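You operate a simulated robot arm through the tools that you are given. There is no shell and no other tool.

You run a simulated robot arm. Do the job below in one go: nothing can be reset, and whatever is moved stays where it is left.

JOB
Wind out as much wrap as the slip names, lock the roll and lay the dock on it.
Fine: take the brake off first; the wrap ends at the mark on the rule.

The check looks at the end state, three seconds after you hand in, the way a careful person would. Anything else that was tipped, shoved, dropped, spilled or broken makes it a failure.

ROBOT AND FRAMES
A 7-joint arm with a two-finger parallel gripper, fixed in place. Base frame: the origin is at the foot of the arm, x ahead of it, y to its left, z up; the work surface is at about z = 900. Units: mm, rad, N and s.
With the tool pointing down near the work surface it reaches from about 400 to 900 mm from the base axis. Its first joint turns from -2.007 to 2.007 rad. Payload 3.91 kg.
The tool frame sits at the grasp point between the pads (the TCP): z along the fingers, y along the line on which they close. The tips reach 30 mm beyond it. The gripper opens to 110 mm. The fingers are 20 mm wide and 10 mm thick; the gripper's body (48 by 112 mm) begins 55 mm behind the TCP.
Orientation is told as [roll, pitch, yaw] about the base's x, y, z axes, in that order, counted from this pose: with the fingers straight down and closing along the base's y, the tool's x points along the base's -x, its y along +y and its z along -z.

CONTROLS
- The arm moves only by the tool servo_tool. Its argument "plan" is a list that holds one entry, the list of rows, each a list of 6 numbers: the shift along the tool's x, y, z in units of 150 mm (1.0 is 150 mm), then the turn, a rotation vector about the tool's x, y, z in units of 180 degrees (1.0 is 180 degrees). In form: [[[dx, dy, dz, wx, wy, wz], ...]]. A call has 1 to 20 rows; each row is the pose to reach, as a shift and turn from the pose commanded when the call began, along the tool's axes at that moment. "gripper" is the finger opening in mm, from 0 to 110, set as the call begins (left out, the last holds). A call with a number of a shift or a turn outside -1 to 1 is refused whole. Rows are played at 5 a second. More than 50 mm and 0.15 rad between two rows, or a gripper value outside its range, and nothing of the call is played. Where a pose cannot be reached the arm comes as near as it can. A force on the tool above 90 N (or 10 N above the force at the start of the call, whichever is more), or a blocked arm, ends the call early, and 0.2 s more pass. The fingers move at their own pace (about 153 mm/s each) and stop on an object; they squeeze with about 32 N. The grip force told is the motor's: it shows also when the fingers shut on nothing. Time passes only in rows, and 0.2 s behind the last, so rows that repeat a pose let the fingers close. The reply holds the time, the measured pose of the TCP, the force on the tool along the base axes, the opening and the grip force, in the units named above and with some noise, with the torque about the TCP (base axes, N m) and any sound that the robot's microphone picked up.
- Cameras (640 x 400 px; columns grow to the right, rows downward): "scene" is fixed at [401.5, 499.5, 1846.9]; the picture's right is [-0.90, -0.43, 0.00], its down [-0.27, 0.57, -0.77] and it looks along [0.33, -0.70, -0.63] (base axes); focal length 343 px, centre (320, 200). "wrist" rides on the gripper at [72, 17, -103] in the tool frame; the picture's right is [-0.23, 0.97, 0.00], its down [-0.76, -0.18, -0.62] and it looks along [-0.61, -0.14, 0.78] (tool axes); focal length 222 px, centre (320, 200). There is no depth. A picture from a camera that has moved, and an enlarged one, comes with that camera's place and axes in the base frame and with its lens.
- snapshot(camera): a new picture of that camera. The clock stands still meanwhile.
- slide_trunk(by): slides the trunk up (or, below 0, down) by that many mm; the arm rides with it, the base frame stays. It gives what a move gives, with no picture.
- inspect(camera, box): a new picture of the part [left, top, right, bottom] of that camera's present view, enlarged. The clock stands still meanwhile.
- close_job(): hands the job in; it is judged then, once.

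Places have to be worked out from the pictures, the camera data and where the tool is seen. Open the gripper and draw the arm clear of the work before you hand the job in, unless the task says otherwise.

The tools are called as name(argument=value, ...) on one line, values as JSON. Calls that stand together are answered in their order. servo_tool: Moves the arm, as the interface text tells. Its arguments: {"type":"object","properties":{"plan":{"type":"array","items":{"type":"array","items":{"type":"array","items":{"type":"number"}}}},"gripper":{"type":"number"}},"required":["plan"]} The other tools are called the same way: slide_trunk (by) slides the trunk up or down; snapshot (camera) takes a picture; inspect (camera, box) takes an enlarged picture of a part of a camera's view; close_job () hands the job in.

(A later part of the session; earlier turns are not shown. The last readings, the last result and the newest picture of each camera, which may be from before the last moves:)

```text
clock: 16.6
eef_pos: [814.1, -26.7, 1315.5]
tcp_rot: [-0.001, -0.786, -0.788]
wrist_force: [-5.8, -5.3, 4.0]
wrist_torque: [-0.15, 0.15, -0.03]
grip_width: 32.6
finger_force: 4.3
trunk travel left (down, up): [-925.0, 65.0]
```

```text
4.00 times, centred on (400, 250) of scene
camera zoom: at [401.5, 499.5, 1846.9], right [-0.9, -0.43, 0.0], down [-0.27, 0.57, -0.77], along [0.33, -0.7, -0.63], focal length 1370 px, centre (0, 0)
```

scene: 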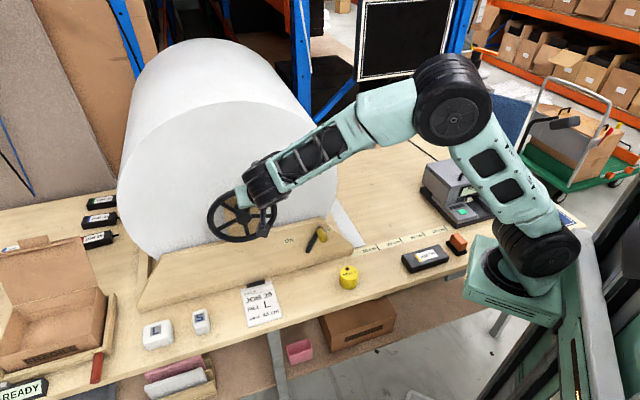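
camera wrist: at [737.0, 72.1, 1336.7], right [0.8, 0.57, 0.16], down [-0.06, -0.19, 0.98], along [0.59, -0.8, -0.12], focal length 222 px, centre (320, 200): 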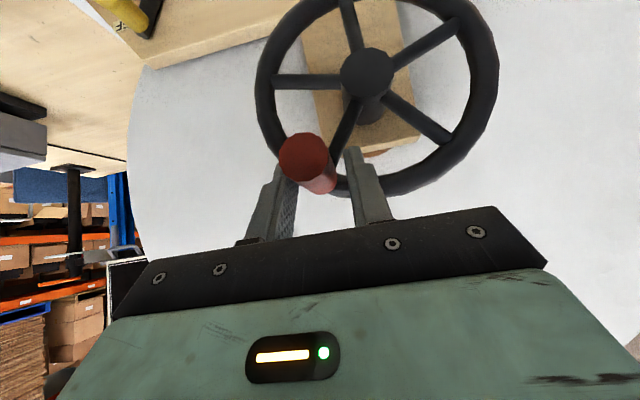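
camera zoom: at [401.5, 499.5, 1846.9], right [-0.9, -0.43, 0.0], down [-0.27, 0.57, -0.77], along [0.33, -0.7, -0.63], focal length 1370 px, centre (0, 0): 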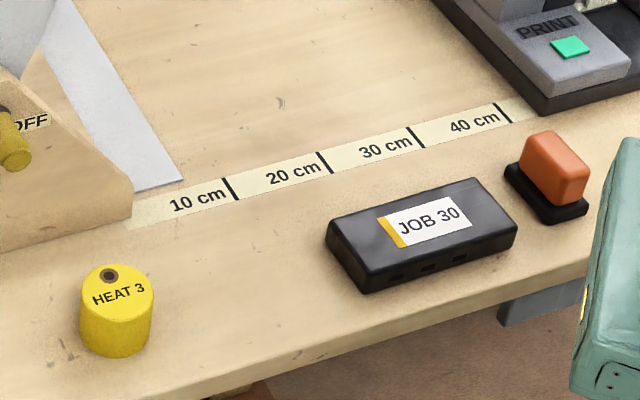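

Counter-clockwise feeds wrap out: its end went from u≈-212 to ≈-176, and the 40 cm tick is at u≈164. I'll turn on slowly to about 95-100°, then measure again.

servo_tool(plan=[[[-0.005, 0.034, -0.005, 0, 0, 0], [-0.0094, 0.067, -0.0094, 0, 0, 0], [-0.02, 0.112, -0.02, 0, 0, 0], [-0.0306, 0.157, -0.0306, 0, 0, 0], [-0.037, 0.2, -0.037, 0, 0, 0], [-0.0424, 0.252, -0.0424, 0, 0, 0], [-0.0435, 0.3, -0.0435, 0, 0, 0], [-0.0424, 0.348, -0.0424, 0, 0, 0], [-0.0424, 0.348, -0.0424, 0, 0, 0]]], gripper=28)

snapshot(camera="wrist")

inspect(camera="scene", box=[320, 200, 480, 300])

snapshot(camera="scene")

```text
clock: 18.6
eef_pos: [850.4, 10.3, 1323.3]
tcp_rot: [0.001, -0.786, -0.785]
wrist_force: [-2.6, -2.2, 2.3]
wrist_torque: [-0.03, -0.02, -0.07]
grip_width: 29.9
finger_force: 1.7
trunk travel left (down, up): [-925.0, 65.0]
```

```text
taken
camera wrist: at [773.5, 110.2, 1344.2], right [0.8, 0.58, 0.16], down [-0.06, -0.2, 0.98], along [0.6, -0.79, -0.12], focal length 222 px, centre (320, 200)
```

wrist: 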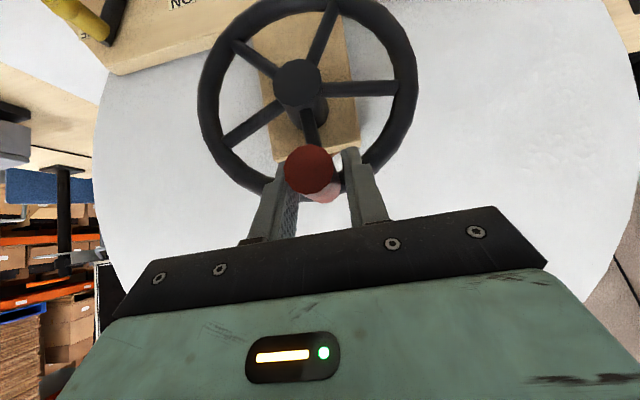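

```text
4.00 times, centred on (400, 250) of scene
camera zoom: at [401.5, 499.5, 1846.9], right [-0.9, -0.43, 0.0], down [-0.27, 0.57, -0.77], along [0.33, -0.7, -0.63], focal length 1370 px, centre (0, 0)
```

zoom: 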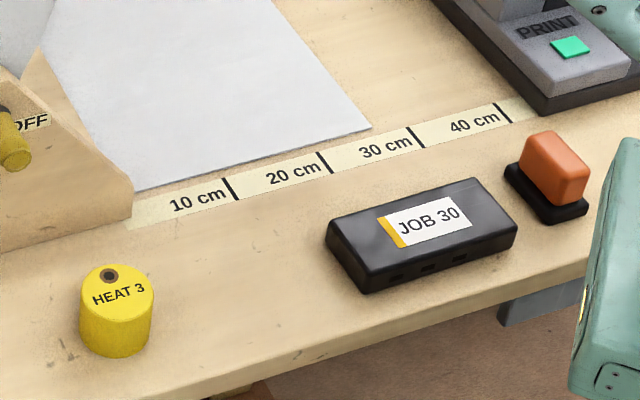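

```text
taken
```

scene: 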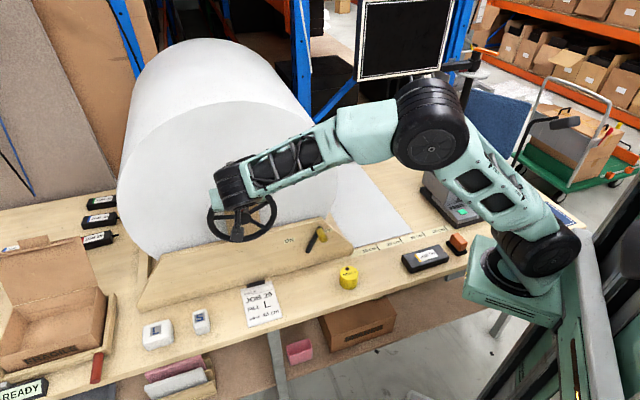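

The wrap end is now at u≈29.5 with 134 mm to go to the 40 cm tick; the feed works out to about 303 mm per radian. I'll turn another 15° and measure before the final trim.

servo_tool(plan=[[[0.004, 0.034, 0.004, 0, 0, 0], [0.009, 0.068, 0.009, 0, 0, 0], [0.015, 0.102, 0.015, 0, 0, 0], [0.0226, 0.135, 0.0226, 0, 0, 0], [0.0226, 0.135, 0.0226, 0, 0, 0]]], gripper=28)

inspect(camera="scene", box=[400, 200, 480, 250])

snapshot(camera="wrist")

```text
clock: 19.8
eef_pos: [865.4, 24.0, 1317.6]
tcp_rot: [0.0, -0.785, -0.783]
wrist_force: [-1.1, -2.2, 0.7]
wrist_torque: [-0.03, -0.03, -0.02]
grip_width: 29.5
finger_force: 1.6
trunk travel left (down, up): [-925.0, 65.0]
```

```text
8.00 times, centred on (440, 225) of scene
camera zoom: at [401.5, 499.5, 1846.9], right [-0.9, -0.43, 0.0], down [-0.27, 0.57, -0.77], along [0.33, -0.7, -0.63], focal length 2741 px, centre (-640, 0)
```

zoom: 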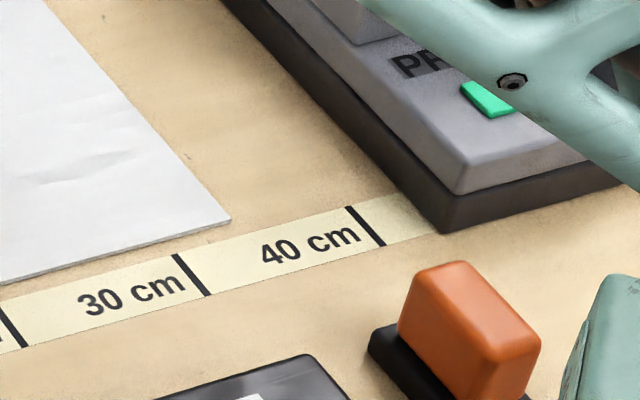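

```text
taken
camera wrist: at [788.0, 124.2, 1339.5], right [0.8, 0.58, 0.16], down [-0.06, -0.2, 0.98], along [0.59, -0.79, -0.12], focal length 222 px, centre (320, 200)
```

wrist: 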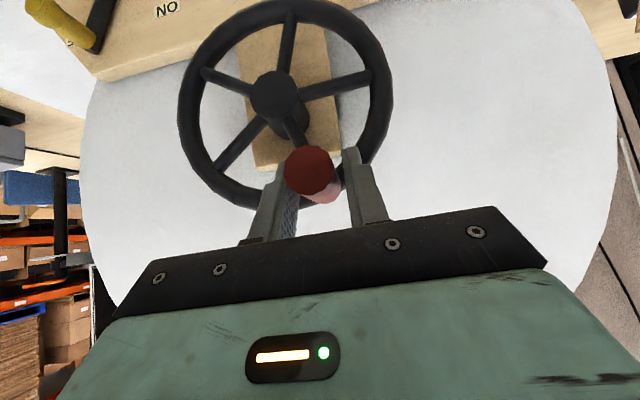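

Now 60 mm remain (wrap end at u≈103, tick at 163), and the machine's base is clear at u≈196. I'll turn nearly all of the rest, then measure again.

servo_tool(plan=[[[0.009, 0.029, 0.009, 0, 0, 0], [0.019, 0.058, 0.019, 0, 0, 0], [0.029, 0.086, 0.029, 0, 0, 0], [0.029, 0.086, 0.029, 0, 0, 0]]], gripper=28)

inspect(camera="scene", box=[410, 210, 474, 250])

```text
clock: 20.8
eef_pos: [874.6, 33.5, 1312.3]
tcp_rot: [0.0, -0.786, -0.785]
wrist_force: [-2.1, -2.5, 1.3]
wrist_torque: [-0.02, -0.01, -0.02]
grip_width: 29.3
finger_force: 1.8
trunk travel left (down, up): [-925.0, 65.0]
```

```text
10.00 times, centred on (442, 230) of scene
camera zoom: at [401.5, 499.5, 1846.9], right [-0.9, -0.43, 0.0], down [-0.27, 0.57, -0.77], along [0.33, -0.7, -0.63], focal length 3426 px, centre (-900, -100)
```

zoom: 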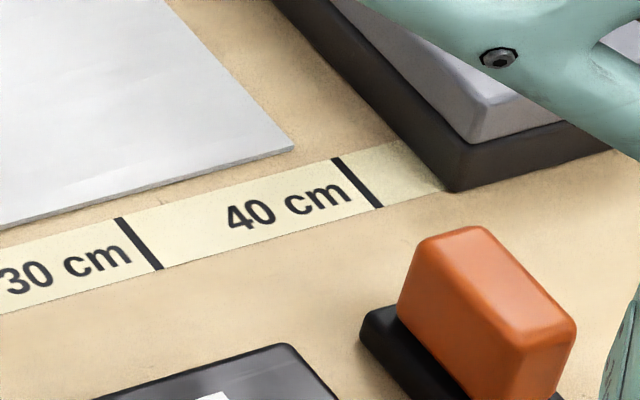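

About 12 mm remain (corner at u≈152, tick ≈164). The last move gave about 3.7 mm of wrap per mm of hand travel, so I'll push 3.2 mm more.

servo_tool(plan=[[[0.005, 0.011, 0.005, 0, 0, 0], [0.009, 0.0215, 0.009, 0, 0, 0], [0.009, 0.0215, 0.009, 0, 0, 0], [0.009, 0.0215, 0.009, 0, 0, 0]]], gripper=28)

inspect(camera="scene", box=[410, 210, 474, 250])

```text
clock: 21.8
eef_pos: [875.8, 36.0, 1309.5]
tcp_rot: [0.0, -0.785, -0.785]
wrist_force: [-1.0, -3.5, -1.5]
wrist_torque: [0.0, 0.04, -0.05]
grip_width: 30.1
finger_force: 1.9
trunk travel left (down, up): [-925.0, 65.0]
```

```text
10.00 times, centred on (442, 230) of scene
camera zoom: at [401.5, 499.5, 1846.9], right [-0.9, -0.43, 0.0], down [-0.27, 0.57, -0.77], along [0.33, -0.7, -0.63], focal length 3426 px, centre (-900, -100)
```

zoom: 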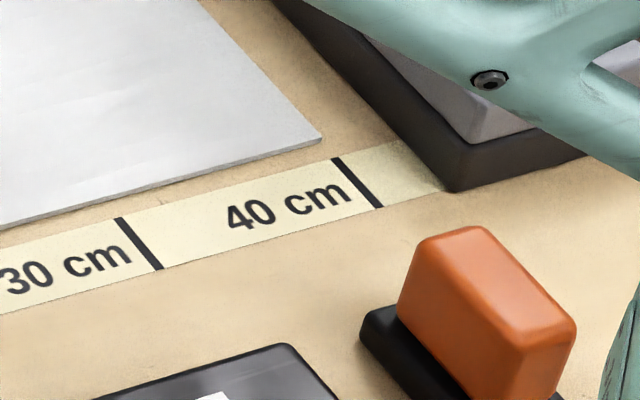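

The wrap corner now lines up with the extended 40 cm tick (u≈165 vs 164). I'll open the fingers gently and check that nothing creeps before retracting.

servo_tool(plan=[[[0, 0, 0, 0, 0, 0], [0, 0, 0, 0, 0, 0]]], gripper=56)

inspect(camera="scene", box=[410, 210, 474, 250])

snapshot(camera="wrist")

```text
clock: 22.4
eef_pos: [876.4, 37.9, 1310.6]
tcp_rot: [-0.001, -0.786, -0.786]
wrist_force: [0.8, -0.3, -0.3]
wrist_torque: [0.01, 0.01, -0.02]
grip_width: 55.9
finger_force: 0.0
trunk travel left (down, up): [-925.0, 65.0]
```

```text
10.00 times, centred on (442, 230) of scene
camera zoom: at [401.5, 499.5, 1846.9], right [-0.9, -0.43, 0.0], down [-0.27, 0.57, -0.77], along [0.33, -0.7, -0.63], focal length 3426 px, centre (-900, -100)
```

zoom: 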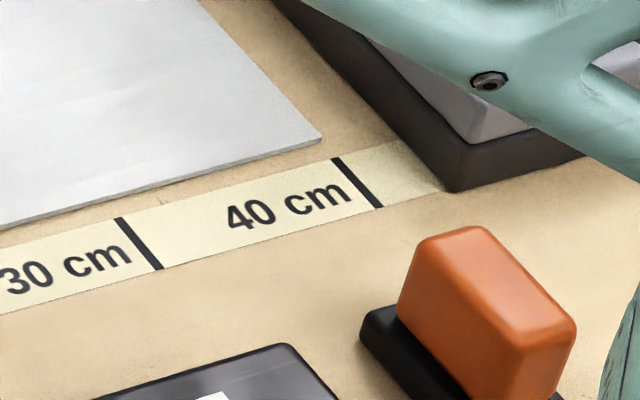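

```text
taken
camera wrist: at [799.5, 136.3, 1332.1], right [0.8, 0.58, 0.16], down [-0.06, -0.2, 0.98], along [0.6, -0.79, -0.12], focal length 222 px, centre (320, 200)
```

wrist: 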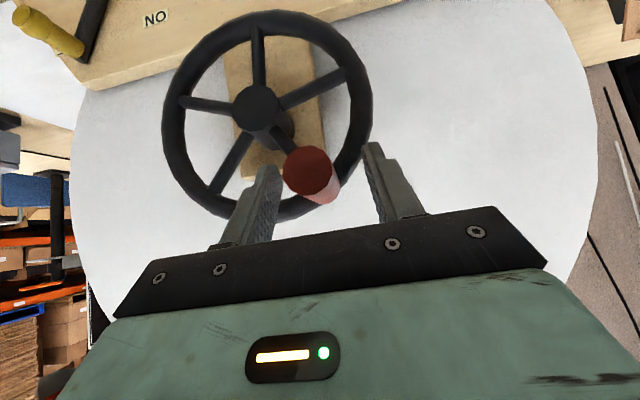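

Nothing crept, and the handle stands free between the open fingers. I'll retract straight back along the tool axis.

servo_tool(plan=[[[0, 0, -0.15, 0, 0, 0], [0, 0, -0.35, 0, 0, 0], [0, 0, -0.6, 0, 0, 0], [0, 0, -0.85, 0, 0, 0], [0, 0, -1.0, 0, 0, 0], [0, 0, -1.0, 0, 0, 0]]], gripper=56)

inspect(camera="scene", box=[410, 210, 474, 250])

snapshot(camera="scene")

```text
clock: 23.8
eef_pos: [802.3, 114.1, 1418.0]
tcp_rot: [0.001, -0.784, -0.787]
wrist_force: [0.0, 0.2, 1.2]
wrist_torque: [0.02, 0.01, 0.02]
grip_width: 55.9
finger_force: 0.1
trunk travel left (down, up): [-925.0, 65.0]
```

```text
10.00 times, centred on (442, 230) of scene
camera zoom: at [401.5, 499.5, 1846.9], right [-0.9, -0.43, 0.0], down [-0.27, 0.57, -0.77], along [0.33, -0.7, -0.63], focal length 3426 px, centre (-900, -100)
```

zoom: 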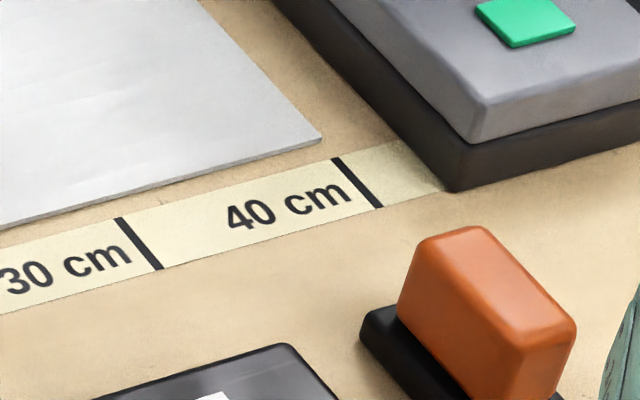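

```text
taken
```

scene: 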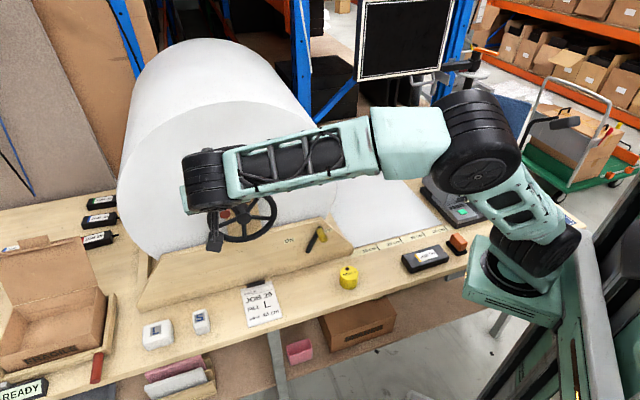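

The wrap end is steady. Next I go back to the brake: right along the bench at this height, then down to the pre-approach point in front of the knob at OFF.

servo_tool(plan=[[[0, -0.25, 0, 0, 0, 0], [0, -0.5, 0, 0, 0, 0], [0, -0.75, 0, 0, 0, 0], [0, -1.0, 0, 0, 0, 0], [0, -1.0, 0, 0, 0, 0]]], gripper=44)

servo_tool(plan=[[[0, -0.27, 0, 0, 0, 0], [0, -0.54, 0, 0, 0, 0], [0, -0.813, 0, 0, 0, 0], [0.2, -0.813, 0.2, 0, 0, 0], [0.4, -0.813, 0.4, 0, 0, 0], [0.6, -0.813, 0.6, 0, 0, 0], [0.78, -0.813, 0.8, 0, 0, 0], [0.922, -0.813, 1.0, 0, 0, 0], [0.922, -0.813, 1.0, 0, 0, 0]]], gripper=44)

snapshot(camera="wrist")

```text
clock: 25.0
eef_pos: [697.4, 4.3, 1415.3]
tcp_rot: [-0.002, -0.785, -0.786]
wrist_force: [-0.4, 0.1, -0.8]
wrist_torque: [0.01, 0.0, 0.0]
grip_width: 43.8
finger_force: 0.1
trunk travel left (down, up): [-925.0, 65.0]
```

```text
clock: 27.0
eef_pos: [618.5, -89.0, 1211.4]
tcp_rot: [0.0, -0.786, -0.785]
wrist_force: [0.3, -0.5, 0.9]
wrist_torque: [0.01, -0.02, 0.0]
grip_width: 44.0
finger_force: 0.1
trunk travel left (down, up): [-925.0, 65.0]
```

```text
taken
camera wrist: at [542.0, 11.6, 1232.9], right [0.8, 0.58, 0.16], down [-0.06, -0.2, 0.98], along [0.59, -0.79, -0.12], focal length 222 px, centre (320, 200)
```

wrist: 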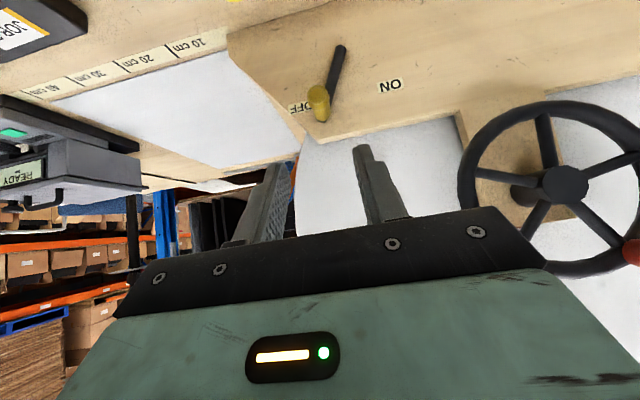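

The knob projects at u≈-372, z≈1080, right ahead of the fingers. I'll advance along the tool axis.

servo_tool(plan=[[[0, 0, 0.25, 0, 0, 0], [0, 0, 0.5, 0, 0, 0], [0, 0, 0.75, 0, 0, 0], [0, 0, 0.9, 0, 0, 0], [0, 0, 0.9, 0, 0, 0]]], gripper=44)

snapshot(camera="wrist")

```text
clock: 28.2
eef_pos: [682.1, -154.7, 1115.7]
tcp_rot: [0.001, -0.787, -0.785]
wrist_force: [1.0, 0.3, 0.8]
wrist_torque: [0.01, 0.02, -0.03]
grip_width: 43.9
finger_force: 0.0
trunk travel left (down, up): [-925.0, 65.0]
```

```text
taken
camera wrist: at [604.3, -54.4, 1136.5], right [0.8, 0.58, 0.16], down [-0.06, -0.2, 0.98], along [0.59, -0.79, -0.12], focal length 222 px, centre (320, 200)
```

wrist: 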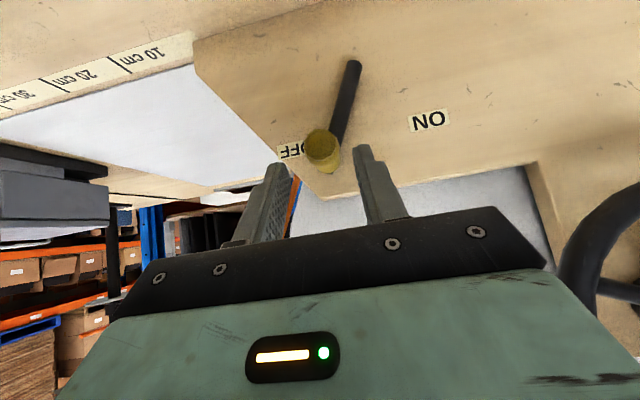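

Aligned. I'll do the last 46 mm in, then check before sweeping.

servo_tool(plan=[[[-0.013, 0, 0.15, 0, 0, 0], [-0.026, 0, 0.306, 0, 0, 0], [-0.026, 0, 0.306, 0, 0, 0]]], gripper=44)

snapshot(camera="wrist")

```text
clock: 29.0
eef_pos: [708.4, -178.3, 1085.3]
tcp_rot: [0.002, -0.784, -0.786]
wrist_force: [0.2, -0.3, 0.0]
wrist_torque: [0.01, 0.0, -0.02]
grip_width: 44.1
finger_force: 0.0
trunk travel left (down, up): [-925.0, 65.0]
```

```text
taken
camera wrist: at [631.3, -80.6, 1106.9], right [0.8, 0.58, 0.16], down [-0.06, -0.2, 0.98], along [0.59, -0.79, -0.12], focal length 222 px, centre (320, 200)
```

wrist: 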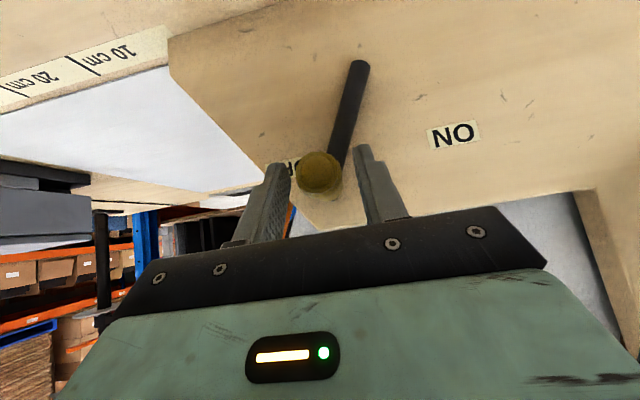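

The knob is caged. I'll sweep toward ON until the stop is felt.

servo_tool(plan=[[[0, 0.06, 0, 0, 0, 0], [0, 0.12, 0, 0, 0, 0], [0, 0.18, 0, 0, 0, 0], [0, 0.24, 0, 0, 0, 0], [0, 0.3, 0, 0, 0, 0], [0, 0.36, 0, 0, 0, 0], [0, 0.42, 0, 0, 0, 0], [0, 0.47, 0, 0, 0, 0], [0, 0.5, 0, 0, 0, 0], [0, 0.5, 0, 0, 0, 0]]], gripper=44)

snapshot(camera="wrist")

```text
clock: 31.2
eef_pos: [762.7, -125.3, 1087.7]
tcp_rot: [0.001, -0.785, -0.785]
wrist_force: [0.4, 0.8, 0.8]
wrist_torque: [0.0, -0.02, 0.01]
grip_width: 43.9
finger_force: 0.1
trunk travel left (down, up): [-925.0, 65.0]
```

```text
taken
camera wrist: at [685.4, -26.6, 1109.5], right [0.8, 0.58, 0.16], down [-0.06, -0.2, 0.98], along [0.59, -0.79, -0.12], focal length 222 px, centre (320, 200)
```

wrist: 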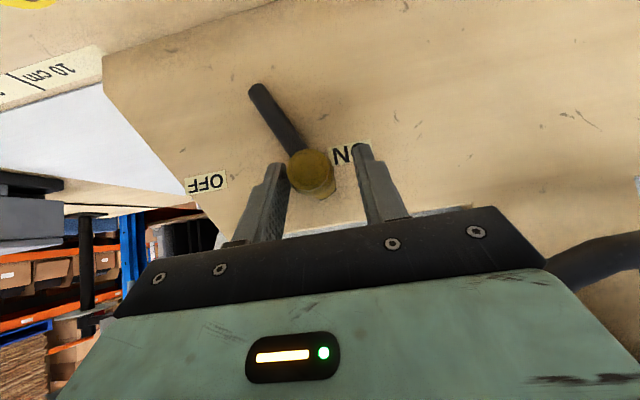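

The knob is back at u≈-446, the original ON place, with no force on the tool. I'll press a few mm more to confirm it is hard against the stop.

servo_tool(plan=[[[0, 0.03, 0, 0, 0, 0], [0, 0.06, 0, 0, 0, 0], [0, 0.075, 0, 0, 0, 0], [0, 0.075, 0, 0, 0, 0]]], gripper=44)

inspect(camera="wrist", box=[160, 40, 480, 240])

```text
clock: 32.2
eef_pos: [768.6, -119.8, 1087.4]
tcp_rot: [-0.001, -0.785, -0.787]
wrist_force: [-6.4, -7.6, -3.4]
wrist_torque: [-0.1, -0.1, 0.0]
grip_width: 49.3
finger_force: 5.4
trunk travel left (down, up): [-925.0, 65.0]
```

```text
2.00 times, centred on (320, 140) of wrist
camera zoom: at [691.7, -20.1, 1108.6], right [0.8, 0.57, 0.16], down [-0.06, -0.19, 0.98], along [0.59, -0.8, -0.12], focal length 444 px, centre (320, 320)
```

zoom: 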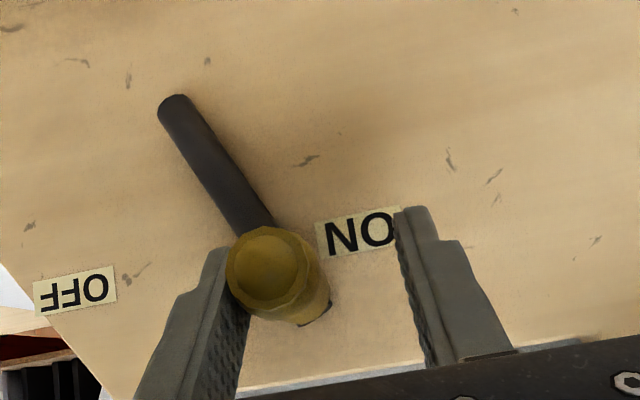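

The stop holds at about 10 N, so the brake is ON. I'll ease off, retract, and recheck the wrap end and the lever.

servo_tool(plan=[[[0, -0.06, 0, 0, 0, 0], [0, -0.09, 0, 0, 0, 0], [0, -0.09, -0.2, 0, 0, 0], [0, -0.09, -0.45, 0, 0, 0], [0, -0.09, -0.7, 0, 0, 0], [0, -0.09, -1.0, 0, 0, 0], [0, -0.09, -1.0, 0, 0, 0]]], gripper=50)

snapshot(camera="wrist")

inspect(camera="scene", box=[410, 210, 474, 250])

snapshot(camera="scene")

```text
clock: 33.8
eef_pos: [684.9, -52.3, 1190.6]
tcp_rot: [0.0, -0.785, -0.786]
wrist_force: [-0.9, -0.2, 0.2]
wrist_torque: [0.02, 0.01, 0.01]
grip_width: 50.3
finger_force: 0.0
trunk travel left (down, up): [-925.0, 65.0]
```

```text
taken
camera wrist: at [608.0, 46.5, 1212.1], right [0.8, 0.58, 0.16], down [-0.06, -0.19, 0.98], along [0.59, -0.79, -0.12], focal length 222 px, centre (320, 200)
```

wrist: 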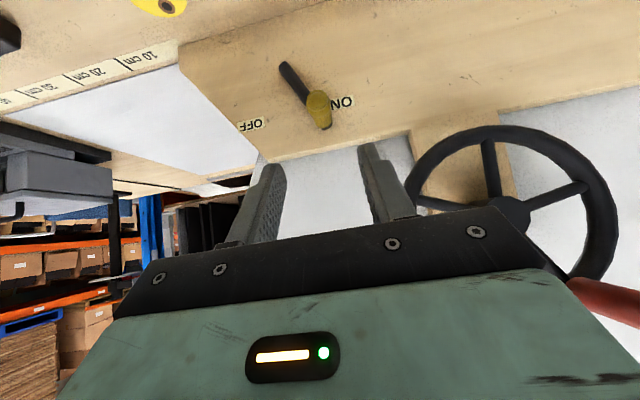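

```text
10.00 times, centred on (442, 230) of scene
camera zoom: at [401.5, 499.5, 1846.9], right [-0.9, -0.43, 0.0], down [-0.27, 0.57, -0.77], along [0.33, -0.7, -0.63], focal length 3426 px, centre (-900, -100)
```

zoom: 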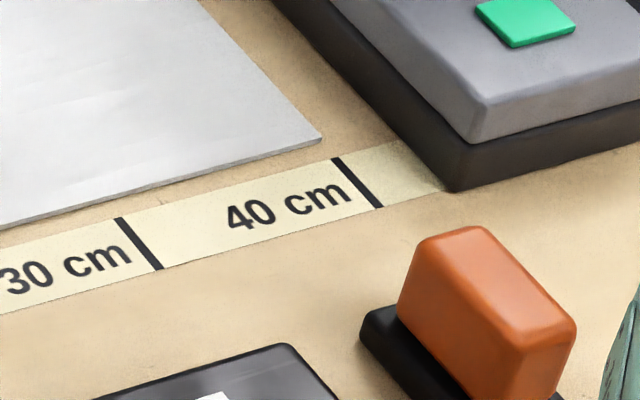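

```text
taken
```

scene: 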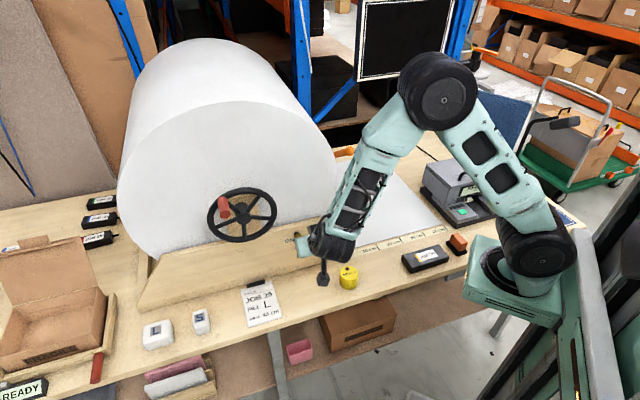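

The brake is ON and the wrap end is still on the 40 cm mark. The only dock-type unit (flat, with ports) in reach is the one in front of the rule, about 155×65×28 mm at u≈-9, s≈577. I'll straighten the tool and rise, then turn it so the fingers close across the dock's short side.

servo_tool(plan=[[[-0.12, -0.1, -0.12, 0, 0.0417, 0], [-0.24, -0.2, -0.24, 0, 0.0833, 0], [-0.36, -0.3, -0.36, 0, 0.125, 0], [-0.48, -0.4, -0.48, 0, 0.1667, 0], [-0.6, -0.53, -0.6, 0, 0.2083, 0], [-0.707, -0.667, -0.707, 0, 0.25, 0], [-0.707, -0.667, -0.707, 0, 0.25, 0]]], gripper=100)

servo_tool(plan=[[[0, -0.08, 0, 0, 0, -0.0417], [0, -0.16, 0, 0, 0, -0.0833], [0, -0.25, 0, 0, 0, -0.125], [0, -0.33, 0, 0, 0, -0.1667], [0, -0.42, 0, 0, 0, -0.2083], [0, -0.5, 0, 0, 0, -0.25], [0, -0.58, 0, 0, 0, -0.2917], [0, -0.67, 0, 0, 0, -0.3333], [0, -0.75, 0, 0, 0, -0.375], [0, -0.83, 0, 0, 0, -0.4167], [0, -0.92, 0, 0, 0, -0.4583], [0, -1.0, 0, 0, 0, -0.5], [0, -1.0, 0, 0, 0, -0.5]]], gripper=100)

snapshot(camera="wrist")

snapshot(camera="scene")

```text
clock: 35.4
eef_pos: [613.0, -124.1, 1342.9]
tcp_rot: [0.003, 0.003, -0.785]
wrist_force: [0.1, 0.3, -0.8]
wrist_torque: [0.03, 0.03, -0.02]
grip_width: 100.2
finger_force: 0.1
trunk travel left (down, up): [-925.0, 65.0]
```

```text
clock: 38.2
eef_pos: [509.0, -227.7, 1344.0]
tcp_rot: [-0.001, -0.001, 0.787]
wrist_force: [0.4, -0.1, -0.2]
wrist_torque: [-0.01, 0.0, 0.01]
grip_width: 100.1
finger_force: 0.1
trunk travel left (down, up): [-925.0, 65.0]
```

```text
taken
camera wrist: at [444.1, -267.9, 1447.0], right [-0.53, 0.85, 0.0], down [0.66, 0.41, 0.62], along [0.53, 0.33, -0.78], focal length 222 px, centre (320, 200)
```

wrist: 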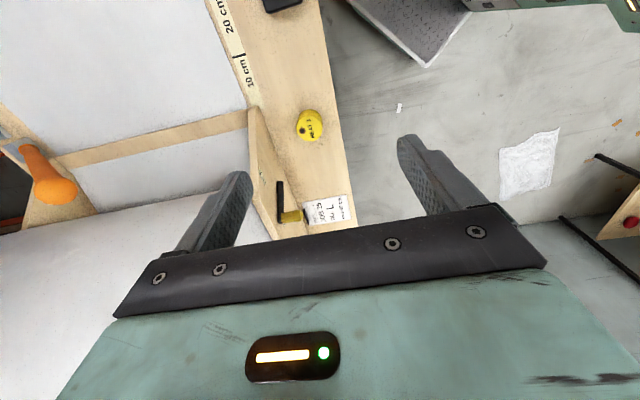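

```text
taken
```

scene: 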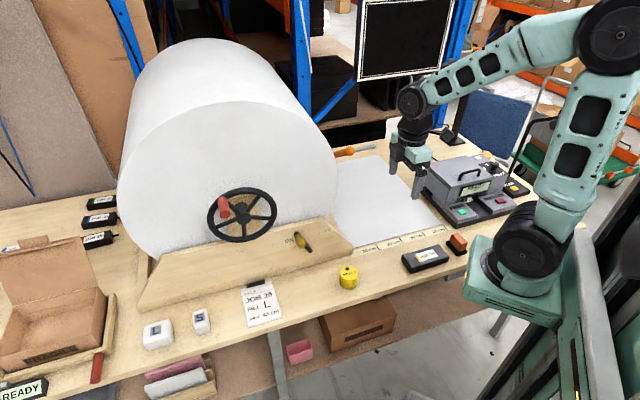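

The tool is upright with the fingers now closing across the bench depth. I'll go over the dock while descending.

servo_tool(plan=[[[0.2, -0.07, 0.15, 0, 0, 0], [0.4, -0.14, 0.3, 0, 0, 0], [0.6, -0.21, 0.45, 0, 0, 0], [0.8, -0.28, 0.6, 0, 0, 0], [1.0, -0.35, 0.75, 0, 0, 0], [1.0, -0.35, 0.75, 0, 0, 0]]], gripper=100)

snapshot(camera="wrist")

snapshot(camera="scene")

```text
clock: 39.6
eef_pos: [438.0, -376.9, 1228.9]
tcp_rot: [-0.002, 0.0, 0.785]
wrist_force: [0.1, -0.5, 0.3]
wrist_torque: [0.02, -0.01, 0.0]
grip_width: 99.9
finger_force: 0.0
trunk travel left (down, up): [-925.0, 65.0]
```

```text
taken
camera wrist: at [374.4, -416.3, 1332.4], right [-0.53, 0.85, 0.0], down [0.66, 0.41, 0.62], along [0.53, 0.33, -0.78], focal length 222 px, centre (320, 200)
```

wrist: 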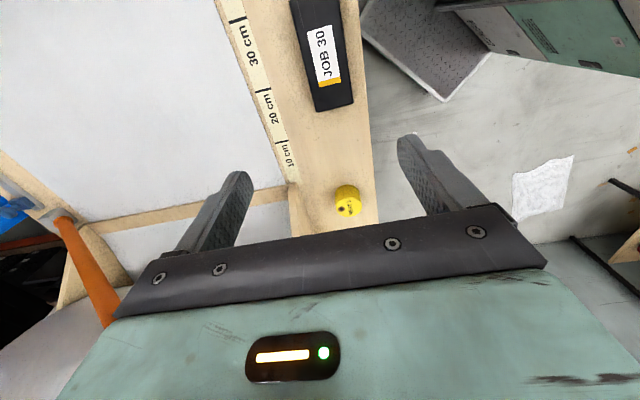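

```text
taken
```

scene: 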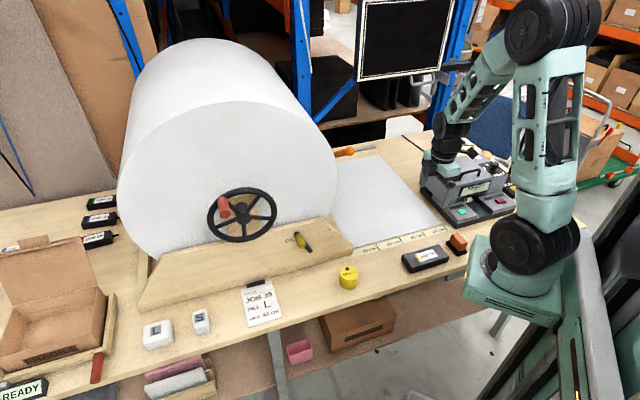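

The dock is in view. I'll enlarge it to get its exact place and angle.

inspect(camera="wrist", box=[240, 0, 420, 112])

inspect(camera="wrist", box=[0, 0, 300, 230])

```text
3.56 times, centred on (330, 56) of wrist
camera zoom: at [374.4, -416.3, 1332.4], right [-0.53, 0.85, 0.0], down [0.66, 0.41, 0.62], along [0.53, 0.33, -0.78], focal length 790 px, centre (284, 712)
```

zoom: 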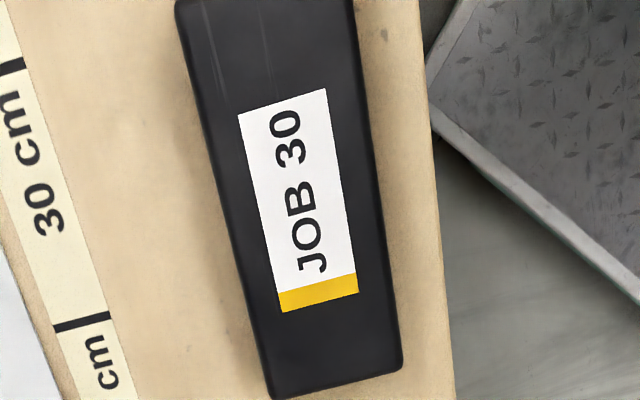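

```text
1.74 times, centred on (150, 115) of wrist
camera zoom: at [374.4, -416.3, 1332.4], right [-0.53, 0.85, 0.0], down [0.66, 0.41, 0.62], along [0.53, 0.33, -0.78], focal length 386 px, centre (616, 348)
```

zoom: 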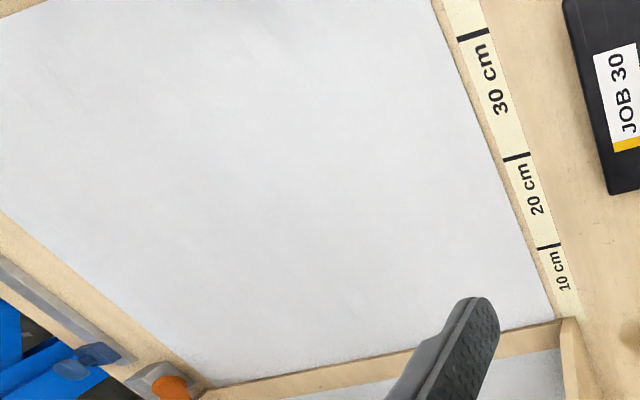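

The dock lies square to the bench, about 66 mm wide, centred near u≈-12, s≈561. I'll move above it and descend part way to refine that.

servo_tool(plan=[[[0.1, 0.05, 0.2, 0, 0, 0], [0.208, 0.1, 0.4, 0, 0, 0], [0.208, 0.1, 0.6, 0, 0, 0], [0.208, 0.1, 0.8, 0, 0, 0], [0.208, 0.1, 0.93, 0, 0, 0], [0.208, 0.1, 0.93, 0, 0, 0]]], gripper=100)

snapshot(camera="wrist")

inspect(camera="scene", box=[370, 160, 530, 290])

```text
clock: 41.0
eef_pos: [406.7, -385.4, 1091.9]
tcp_rot: [-0.003, 0.002, 0.786]
wrist_force: [-1.1, -0.3, 0.5]
wrist_torque: [0.0, 0.02, 0.0]
grip_width: 99.8
finger_force: 0.1
trunk travel left (down, up): [-925.0, 65.0]
```

```text
taken
camera wrist: at [342.4, -424.4, 1193.7], right [-0.53, 0.85, 0.0], down [0.66, 0.41, 0.62], along [0.53, 0.33, -0.78], focal length 222 px, centre (320, 200)
```

wrist: 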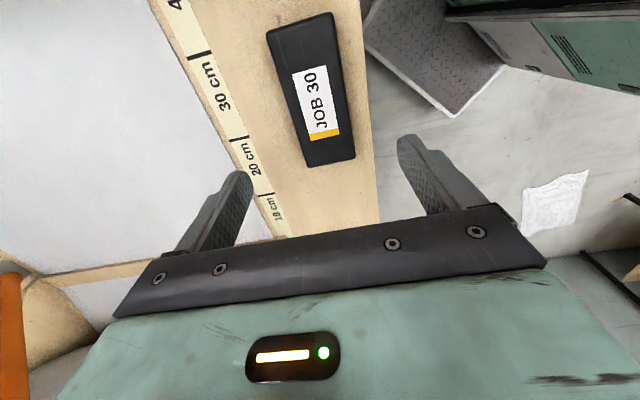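

```text
3.08 times, centred on (450, 225) of scene
camera zoom: at [401.5, 499.5, 1846.9], right [-0.9, -0.43, 0.0], down [-0.27, 0.57, -0.77], along [0.33, -0.7, -0.63], focal length 1054 px, centre (-80, 123)
```

zoom: 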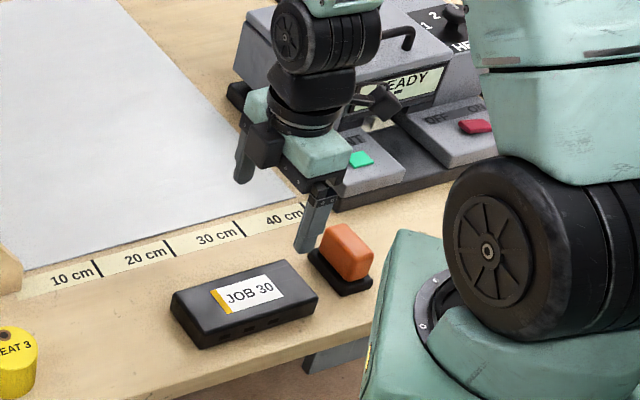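

I'll enlarge this view for the dock's edges.

inspect(camera="wrist", box=[200, 0, 440, 180])

```text
2.22 times, centred on (320, 90) of wrist
camera zoom: at [342.4, -424.4, 1193.7], right [-0.53, 0.85, 0.0], down [0.66, 0.41, 0.62], along [0.53, 0.33, -0.78], focal length 494 px, centre (320, 444)
```

zoom: 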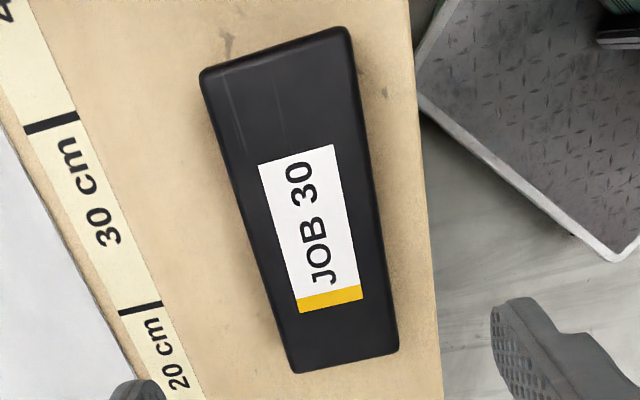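

The dock centre is u≈-14, s≈561, size about 152×65, top at z≈927; the tool is already centred over it. I'll descend with the fingers open at 100 mm.

servo_tool(plan=[[[0, 0, 0.25, 0, 0, 0], [0, 0, 0.5, 0, 0, 0], [0, 0, 0.7, 0, 0, 0], [0, 0, 0.85, 0, 0, 0], [0, 0, 0.95, 0, 0, 0], [0, 0, 0.95, 0, 0, 0]]], gripper=100)

snapshot(camera="wrist")

inspect(camera="scene", box=[370, 190, 500, 290])

```text
clock: 42.4
eef_pos: [406.1, -381.9, 947.7]
tcp_rot: [0.0, -0.001, 0.787]
wrist_force: [0.5, 0.2, -0.6]
wrist_torque: [0.03, 0.01, -0.04]
grip_width: 100.0
finger_force: 0.1
trunk travel left (down, up): [-925.0, 65.0]
```

```text
taken
camera wrist: at [342.5, -422.0, 1051.0], right [-0.53, 0.85, 0.0], down [0.66, 0.41, 0.62], along [0.53, 0.33, -0.78], focal length 222 px, centre (320, 200)
```

wrist: 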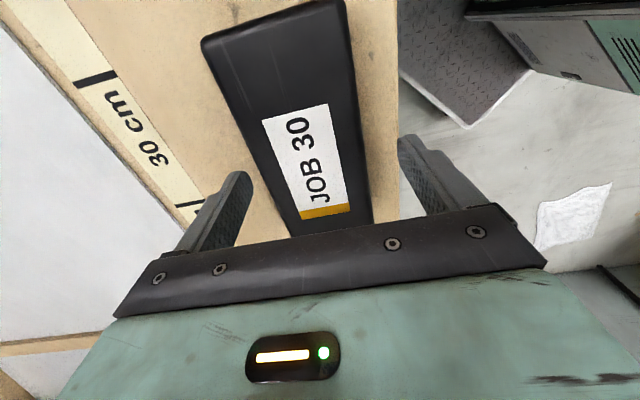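

```text
4.00 times, centred on (435, 240) of scene
camera zoom: at [401.5, 499.5, 1846.9], right [-0.9, -0.43, 0.0], down [-0.27, 0.57, -0.77], along [0.33, -0.7, -0.63], focal length 1370 px, centre (-140, 40)
```

zoom: 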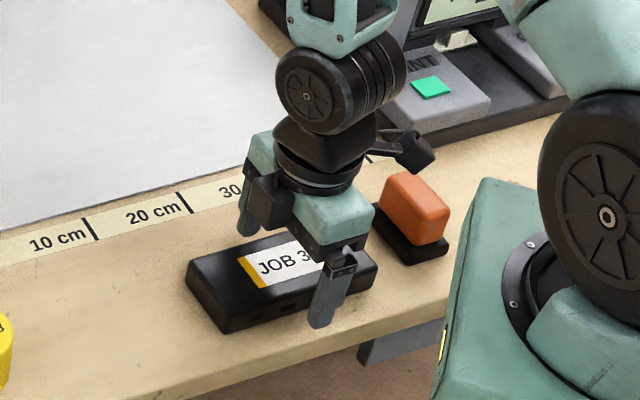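

The fingers straddle the dock (TCP u≈-17, s≈557, z≈948). I'll make small centring shifts, go down 12 mm, then close.

servo_tool(plan=[[[0.02, -0.022, 0.04, 0, 0, 0], [0.02, -0.022, 0.08, 0, 0, 0], [0.02, -0.022, 0.08, 0, 0, 0]]], gripper=100)

servo_tool(plan=[[[0, 0, 0, 0, 0, 0], [0, 0, 0, 0, 0, 0], [0, 0, 0, 0, 0, 0], [0, 0, 0, 0, 0, 0]]], gripper=55)

snapshot(camera="wrist")

```text
clock: 43.2
eef_pos: [407.2, -387.8, 936.6]
tcp_rot: [0.001, -0.001, 0.784]
wrist_force: [0.4, -0.2, 0.0]
wrist_torque: [0.02, -0.02, -0.01]
grip_width: 100.0
finger_force: 0.1
trunk travel left (down, up): [-925.0, 65.0]
```

```text
clock: 44.2
eef_pos: [407.0, -388.1, 937.1]
tcp_rot: [0.0, 0.0, 0.785]
wrist_force: [0.5, -1.7, 3.5]
wrist_torque: [0.04, 0.08, 0.1]
grip_width: 67.6
finger_force: 31.9
trunk travel left (down, up): [-925.0, 65.0]
```

```text
taken
camera wrist: at [342.5, -427.6, 1040.0], right [-0.53, 0.85, 0.0], down [0.66, 0.41, 0.62], along [0.53, 0.33, -0.78], focal length 222 px, centre (320, 200)
```

wrist: 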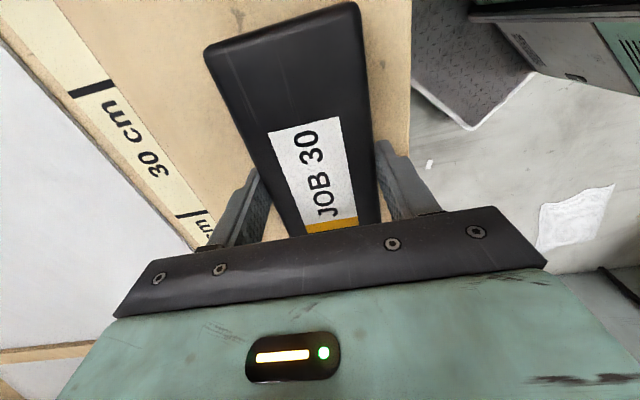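

The dock is gripped at 67.6 mm with 32 N. I'll lift straight up about 110 mm and check the hold.

servo_tool(plan=[[[0, 0, -0.1, 0, 0, 0], [0, 0, -0.25, 0, 0, 0], [0, 0, -0.45, 0, 0, 0], [0, 0, -0.65, 0, 0, 0], [0, 0, -0.75, 0, 0, 0], [0, 0, -0.75, 0, 0, 0]]], gripper=55)

snapshot(camera="wrist")

snapshot(camera="scene")

```text
clock: 45.6
eef_pos: [406.6, -387.1, 1048.9]
tcp_rot: [0.0, 0.0, 0.786]
wrist_force: [0.1, -0.1, -3.9]
wrist_torque: [-0.02, -0.02, -0.02]
grip_width: 67.6
finger_force: 32.3
trunk travel left (down, up): [-925.0, 65.0]
```

```text
taken
camera wrist: at [341.7, -427.7, 1151.7], right [-0.53, 0.85, 0.0], down [0.66, 0.41, 0.62], along [0.53, 0.33, -0.78], focal length 222 px, centre (320, 200)
```

wrist: 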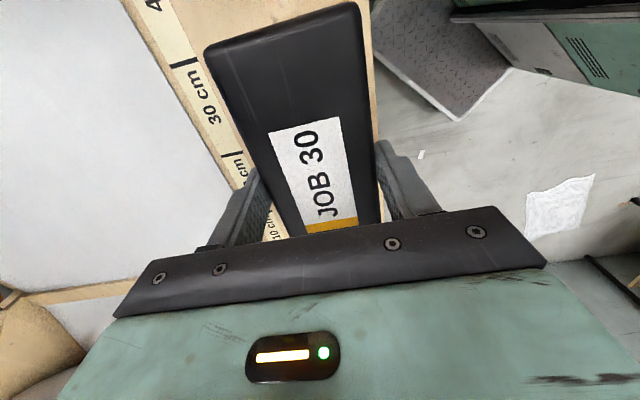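

```text
taken
```

scene: 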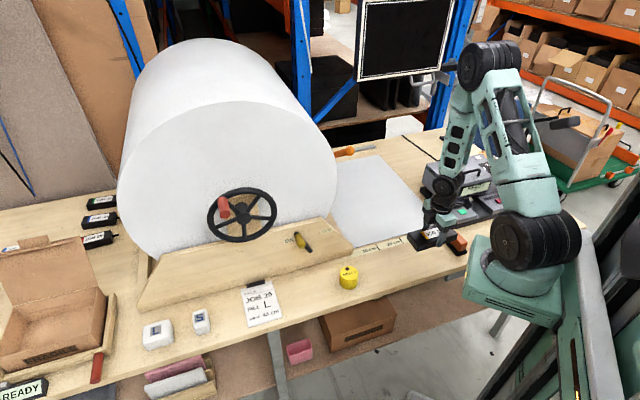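

The dock is held level, about 3.9 N. I'll carry it at this height into the bench depth, over the wrap, toward u≈-40, s≈810.

servo_tool(plan=[[[-0.01, -0.1, 0, 0, 0, 0], [-0.03, -0.28, 0, 0, 0, 0], [-0.05, -0.47, 0, 0, 0, 0], [-0.07, -0.66, 0, 0, 0, 0], [-0.09, -0.83, 0, 0, 0, 0], [-0.11, -0.95, 0, 0, 0, 0], [-0.11, -0.95, 0, 0, 0, 0]]], gripper=55)

servo_tool(plan=[[[-0.01, -0.1, 0, 0, 0, 0], [-0.03, -0.25, 0, 0, 0, 0], [-0.05, -0.42, 0, 0, 0, 0], [-0.063, -0.6, 0, 0, 0, 0], [-0.063, -0.71, 0, 0, 0, 0], [-0.063, -0.71, 0, 0, 0, 0]]], gripper=55)

snapshot(camera="wrist")

snapshot(camera="scene")

```text
clock: 47.2
eef_pos: [519.6, -480.5, 1050.7]
tcp_rot: [0.0, -0.001, 0.785]
wrist_force: [0.1, 0.5, -3.1]
wrist_torque: [0.02, 0.01, 0.01]
grip_width: 67.3
finger_force: 32.0
trunk travel left (down, up): [-925.0, 65.0]
```

```text
clock: 48.6
eef_pos: [601.0, -545.9, 1049.5]
tcp_rot: [-0.001, 0.001, 0.784]
wrist_force: [0.3, -1.1, -4.2]
wrist_torque: [-0.03, 0.03, -0.02]
grip_width: 67.8
finger_force: 31.8
trunk travel left (down, up): [-925.0, 65.0]
```

```text
taken
camera wrist: at [536.7, -585.2, 1152.9], right [-0.53, 0.85, 0.0], down [0.66, 0.41, 0.62], along [0.53, 0.33, -0.78], focal length 222 px, centre (320, 200)
```

wrist: 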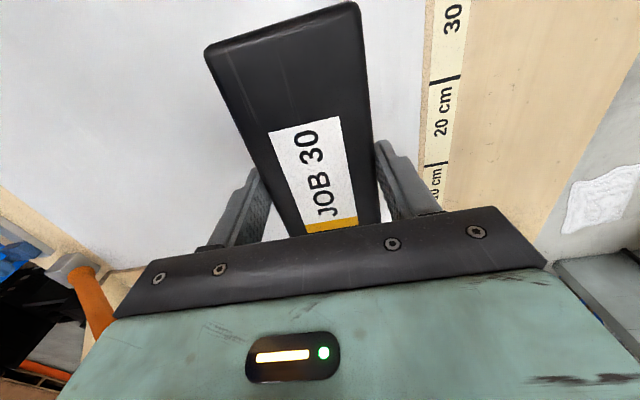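

```text
taken
```

scene: 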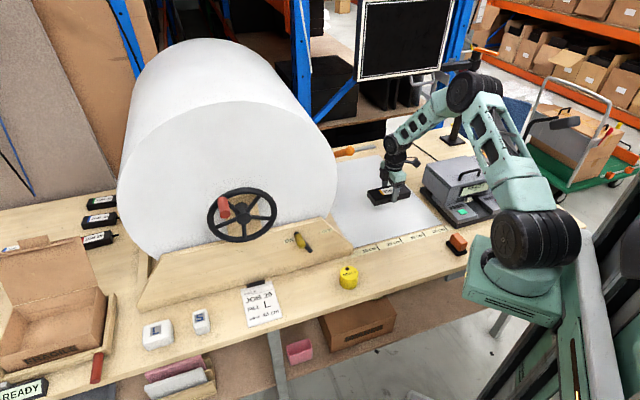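

The dock is over the wrap at u≈-39, s≈811. I'll lower it to just above the wrap, then feel for contact in small steps.

servo_tool(plan=[[[0, 0, 0.15, 0, 0, 0], [0, 0, 0.33, 0, 0, 0], [0, 0, 0.5, 0, 0, 0], [0, 0, 0.62, 0, 0, 0], [0, 0, 0.69, 0, 0, 0], [0, 0, 0.69, 0, 0, 0]]], gripper=55)

snapshot(camera="wrist")

inspect(camera="scene", box=[320, 130, 480, 250])

```text
clock: 50.0
eef_pos: [600.2, -543.6, 946.2]
tcp_rot: [0.0, -0.001, 0.786]
wrist_force: [0.0, 0.4, -4.1]
wrist_torque: [0.02, 0.0, 0.0]
grip_width: 67.5
finger_force: 31.8
trunk travel left (down, up): [-925.0, 65.0]
```

```text
taken
camera wrist: at [535.7, -585.1, 1049.0], right [-0.53, 0.85, 0.0], down [0.66, 0.41, 0.62], along [0.53, 0.33, -0.78], focal length 222 px, centre (320, 200)
```

wrist: 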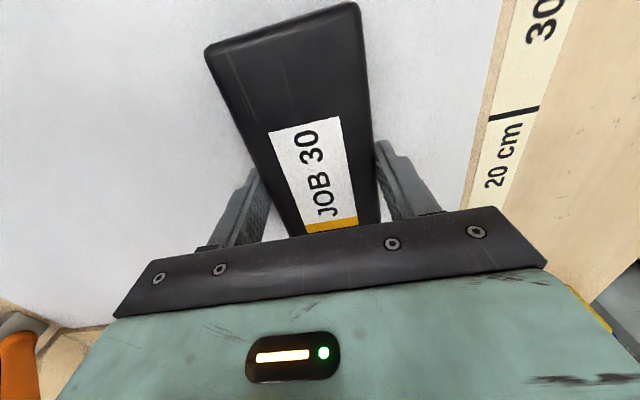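

```text
3.33 times, centred on (400, 190) of scene
camera zoom: at [401.5, 499.5, 1846.9], right [-0.9, -0.43, 0.0], down [-0.27, 0.57, -0.77], along [0.33, -0.7, -0.63], focal length 1142 px, centre (53, 233)
```

zoom: 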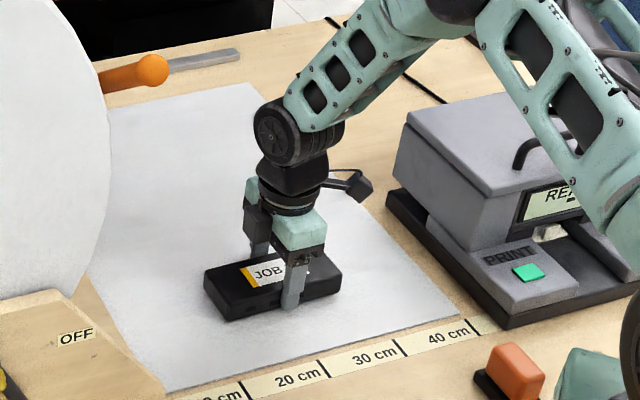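

Still hanging free (−4.1 N) with TCP at z≈946. I'll step down 3 mm at first and read the force.

servo_tool(plan=[[[0, 0, 0.01, 0, 0, 0], [0, 0, 0.02, 0, 0, 0], [0, 0, 0.02, 0, 0, 0]]], gripper=55)

servo_tool(plan=[[[0, 0, 0.007, 0, 0, 0], [0, 0, 0.014, 0, 0, 0], [0, 0, 0.014, 0, 0, 0]]], gripper=55)

```text
clock: 50.8
eef_pos: [600.1, -544.5, 943.5]
tcp_rot: [0.001, -0.002, 0.787]
wrist_force: [0.7, 0.6, -4.1]
wrist_torque: [0.02, -0.02, 0.0]
grip_width: 67.6
finger_force: 32.0
trunk travel left (down, up): [-925.0, 65.0]
```

```text
clock: 51.6
eef_pos: [599.2, -545.7, 940.5]
tcp_rot: [0.0, -0.002, 0.786]
wrist_force: [0.3, -0.1, -3.5]
wrist_torque: [0.02, 0.0, 0.01]
grip_width: 67.6
finger_force: 31.7
trunk travel left (down, up): [-925.0, 65.0]
```

No contact yet at z≈940.5. The grasp was at z≈937 on the bare bench, so contact is very near, and I'll go on in 1–1.5 mm steps.

servo_tool(plan=[[[0, 0, 0.005, 0, 0, 0], [0, 0, 0.01, 0, 0, 0], [0, 0, 0.01, 0, 0, 0]]], gripper=55)

```text
clock: 52.4
eef_pos: [600.3, -545.2, 940.3]
tcp_rot: [0.001, 0.0, 0.786]
wrist_force: [0.3, 0.1, -2.8]
wrist_torque: [0.03, 0.02, 0.02]
grip_width: 67.5
finger_force: 31.6
trunk travel left (down, up): [-925.0, 65.0]
```

servo_tool(plan=[[[0, 0, 0.005, 0, 0, 0], [0, 0, 0.01, 0, 0, 0], [0, 0, 0.01, 0, 0, 0]]], gripper=55)

```text
clock: 53.2
eef_pos: [600.7, -546.1, 937.1]
tcp_rot: [0.0, -0.001, 0.787]
wrist_force: [-0.1, 0.4, -3.1]
wrist_torque: [0.04, 0.0, 0.0]
grip_width: 67.3
finger_force: 31.9
trunk travel left (down, up): [-925.0, 65.0]
```

The force is still about -3 N, so the dock is not yet resting. I'll take another 1.5 mm step.

servo_tool(plan=[[[0, 0, 0.005, 0, 0, 0], [0, 0, 0.01, 0, 0, 0], [0, 0, 0.01, 0, 0, 0]]], gripper=55)

inspect(camera="scene", box=[360, 180, 420, 217])

```text
clock: 54.0
eef_pos: [601.0, -545.9, 937.1]
tcp_rot: [-0.002, 0.001, 0.784]
wrist_force: [0.3, -0.1, 10.4]
wrist_torque: [0.35, 0.25, 0.0]
grip_width: 67.7
finger_force: 31.8
trunk travel left (down, up): [-925.0, 65.0]
```

```text
10.67 times, centred on (390, 198) of scene
camera zoom: at [401.5, 499.5, 1846.9], right [-0.9, -0.43, 0.0], down [-0.27, 0.57, -0.77], along [0.33, -0.7, -0.63], focal length 3655 px, centre (-427, 216)
```

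zoom: 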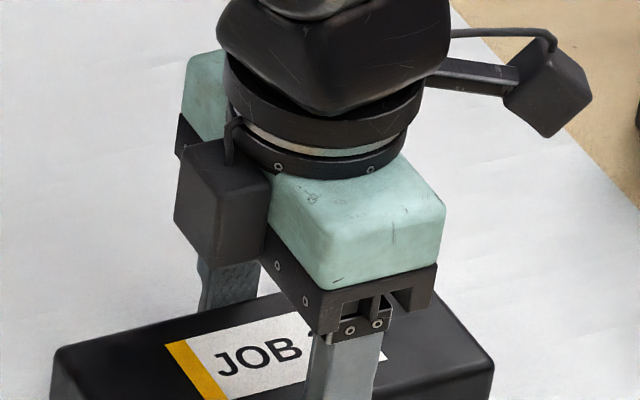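

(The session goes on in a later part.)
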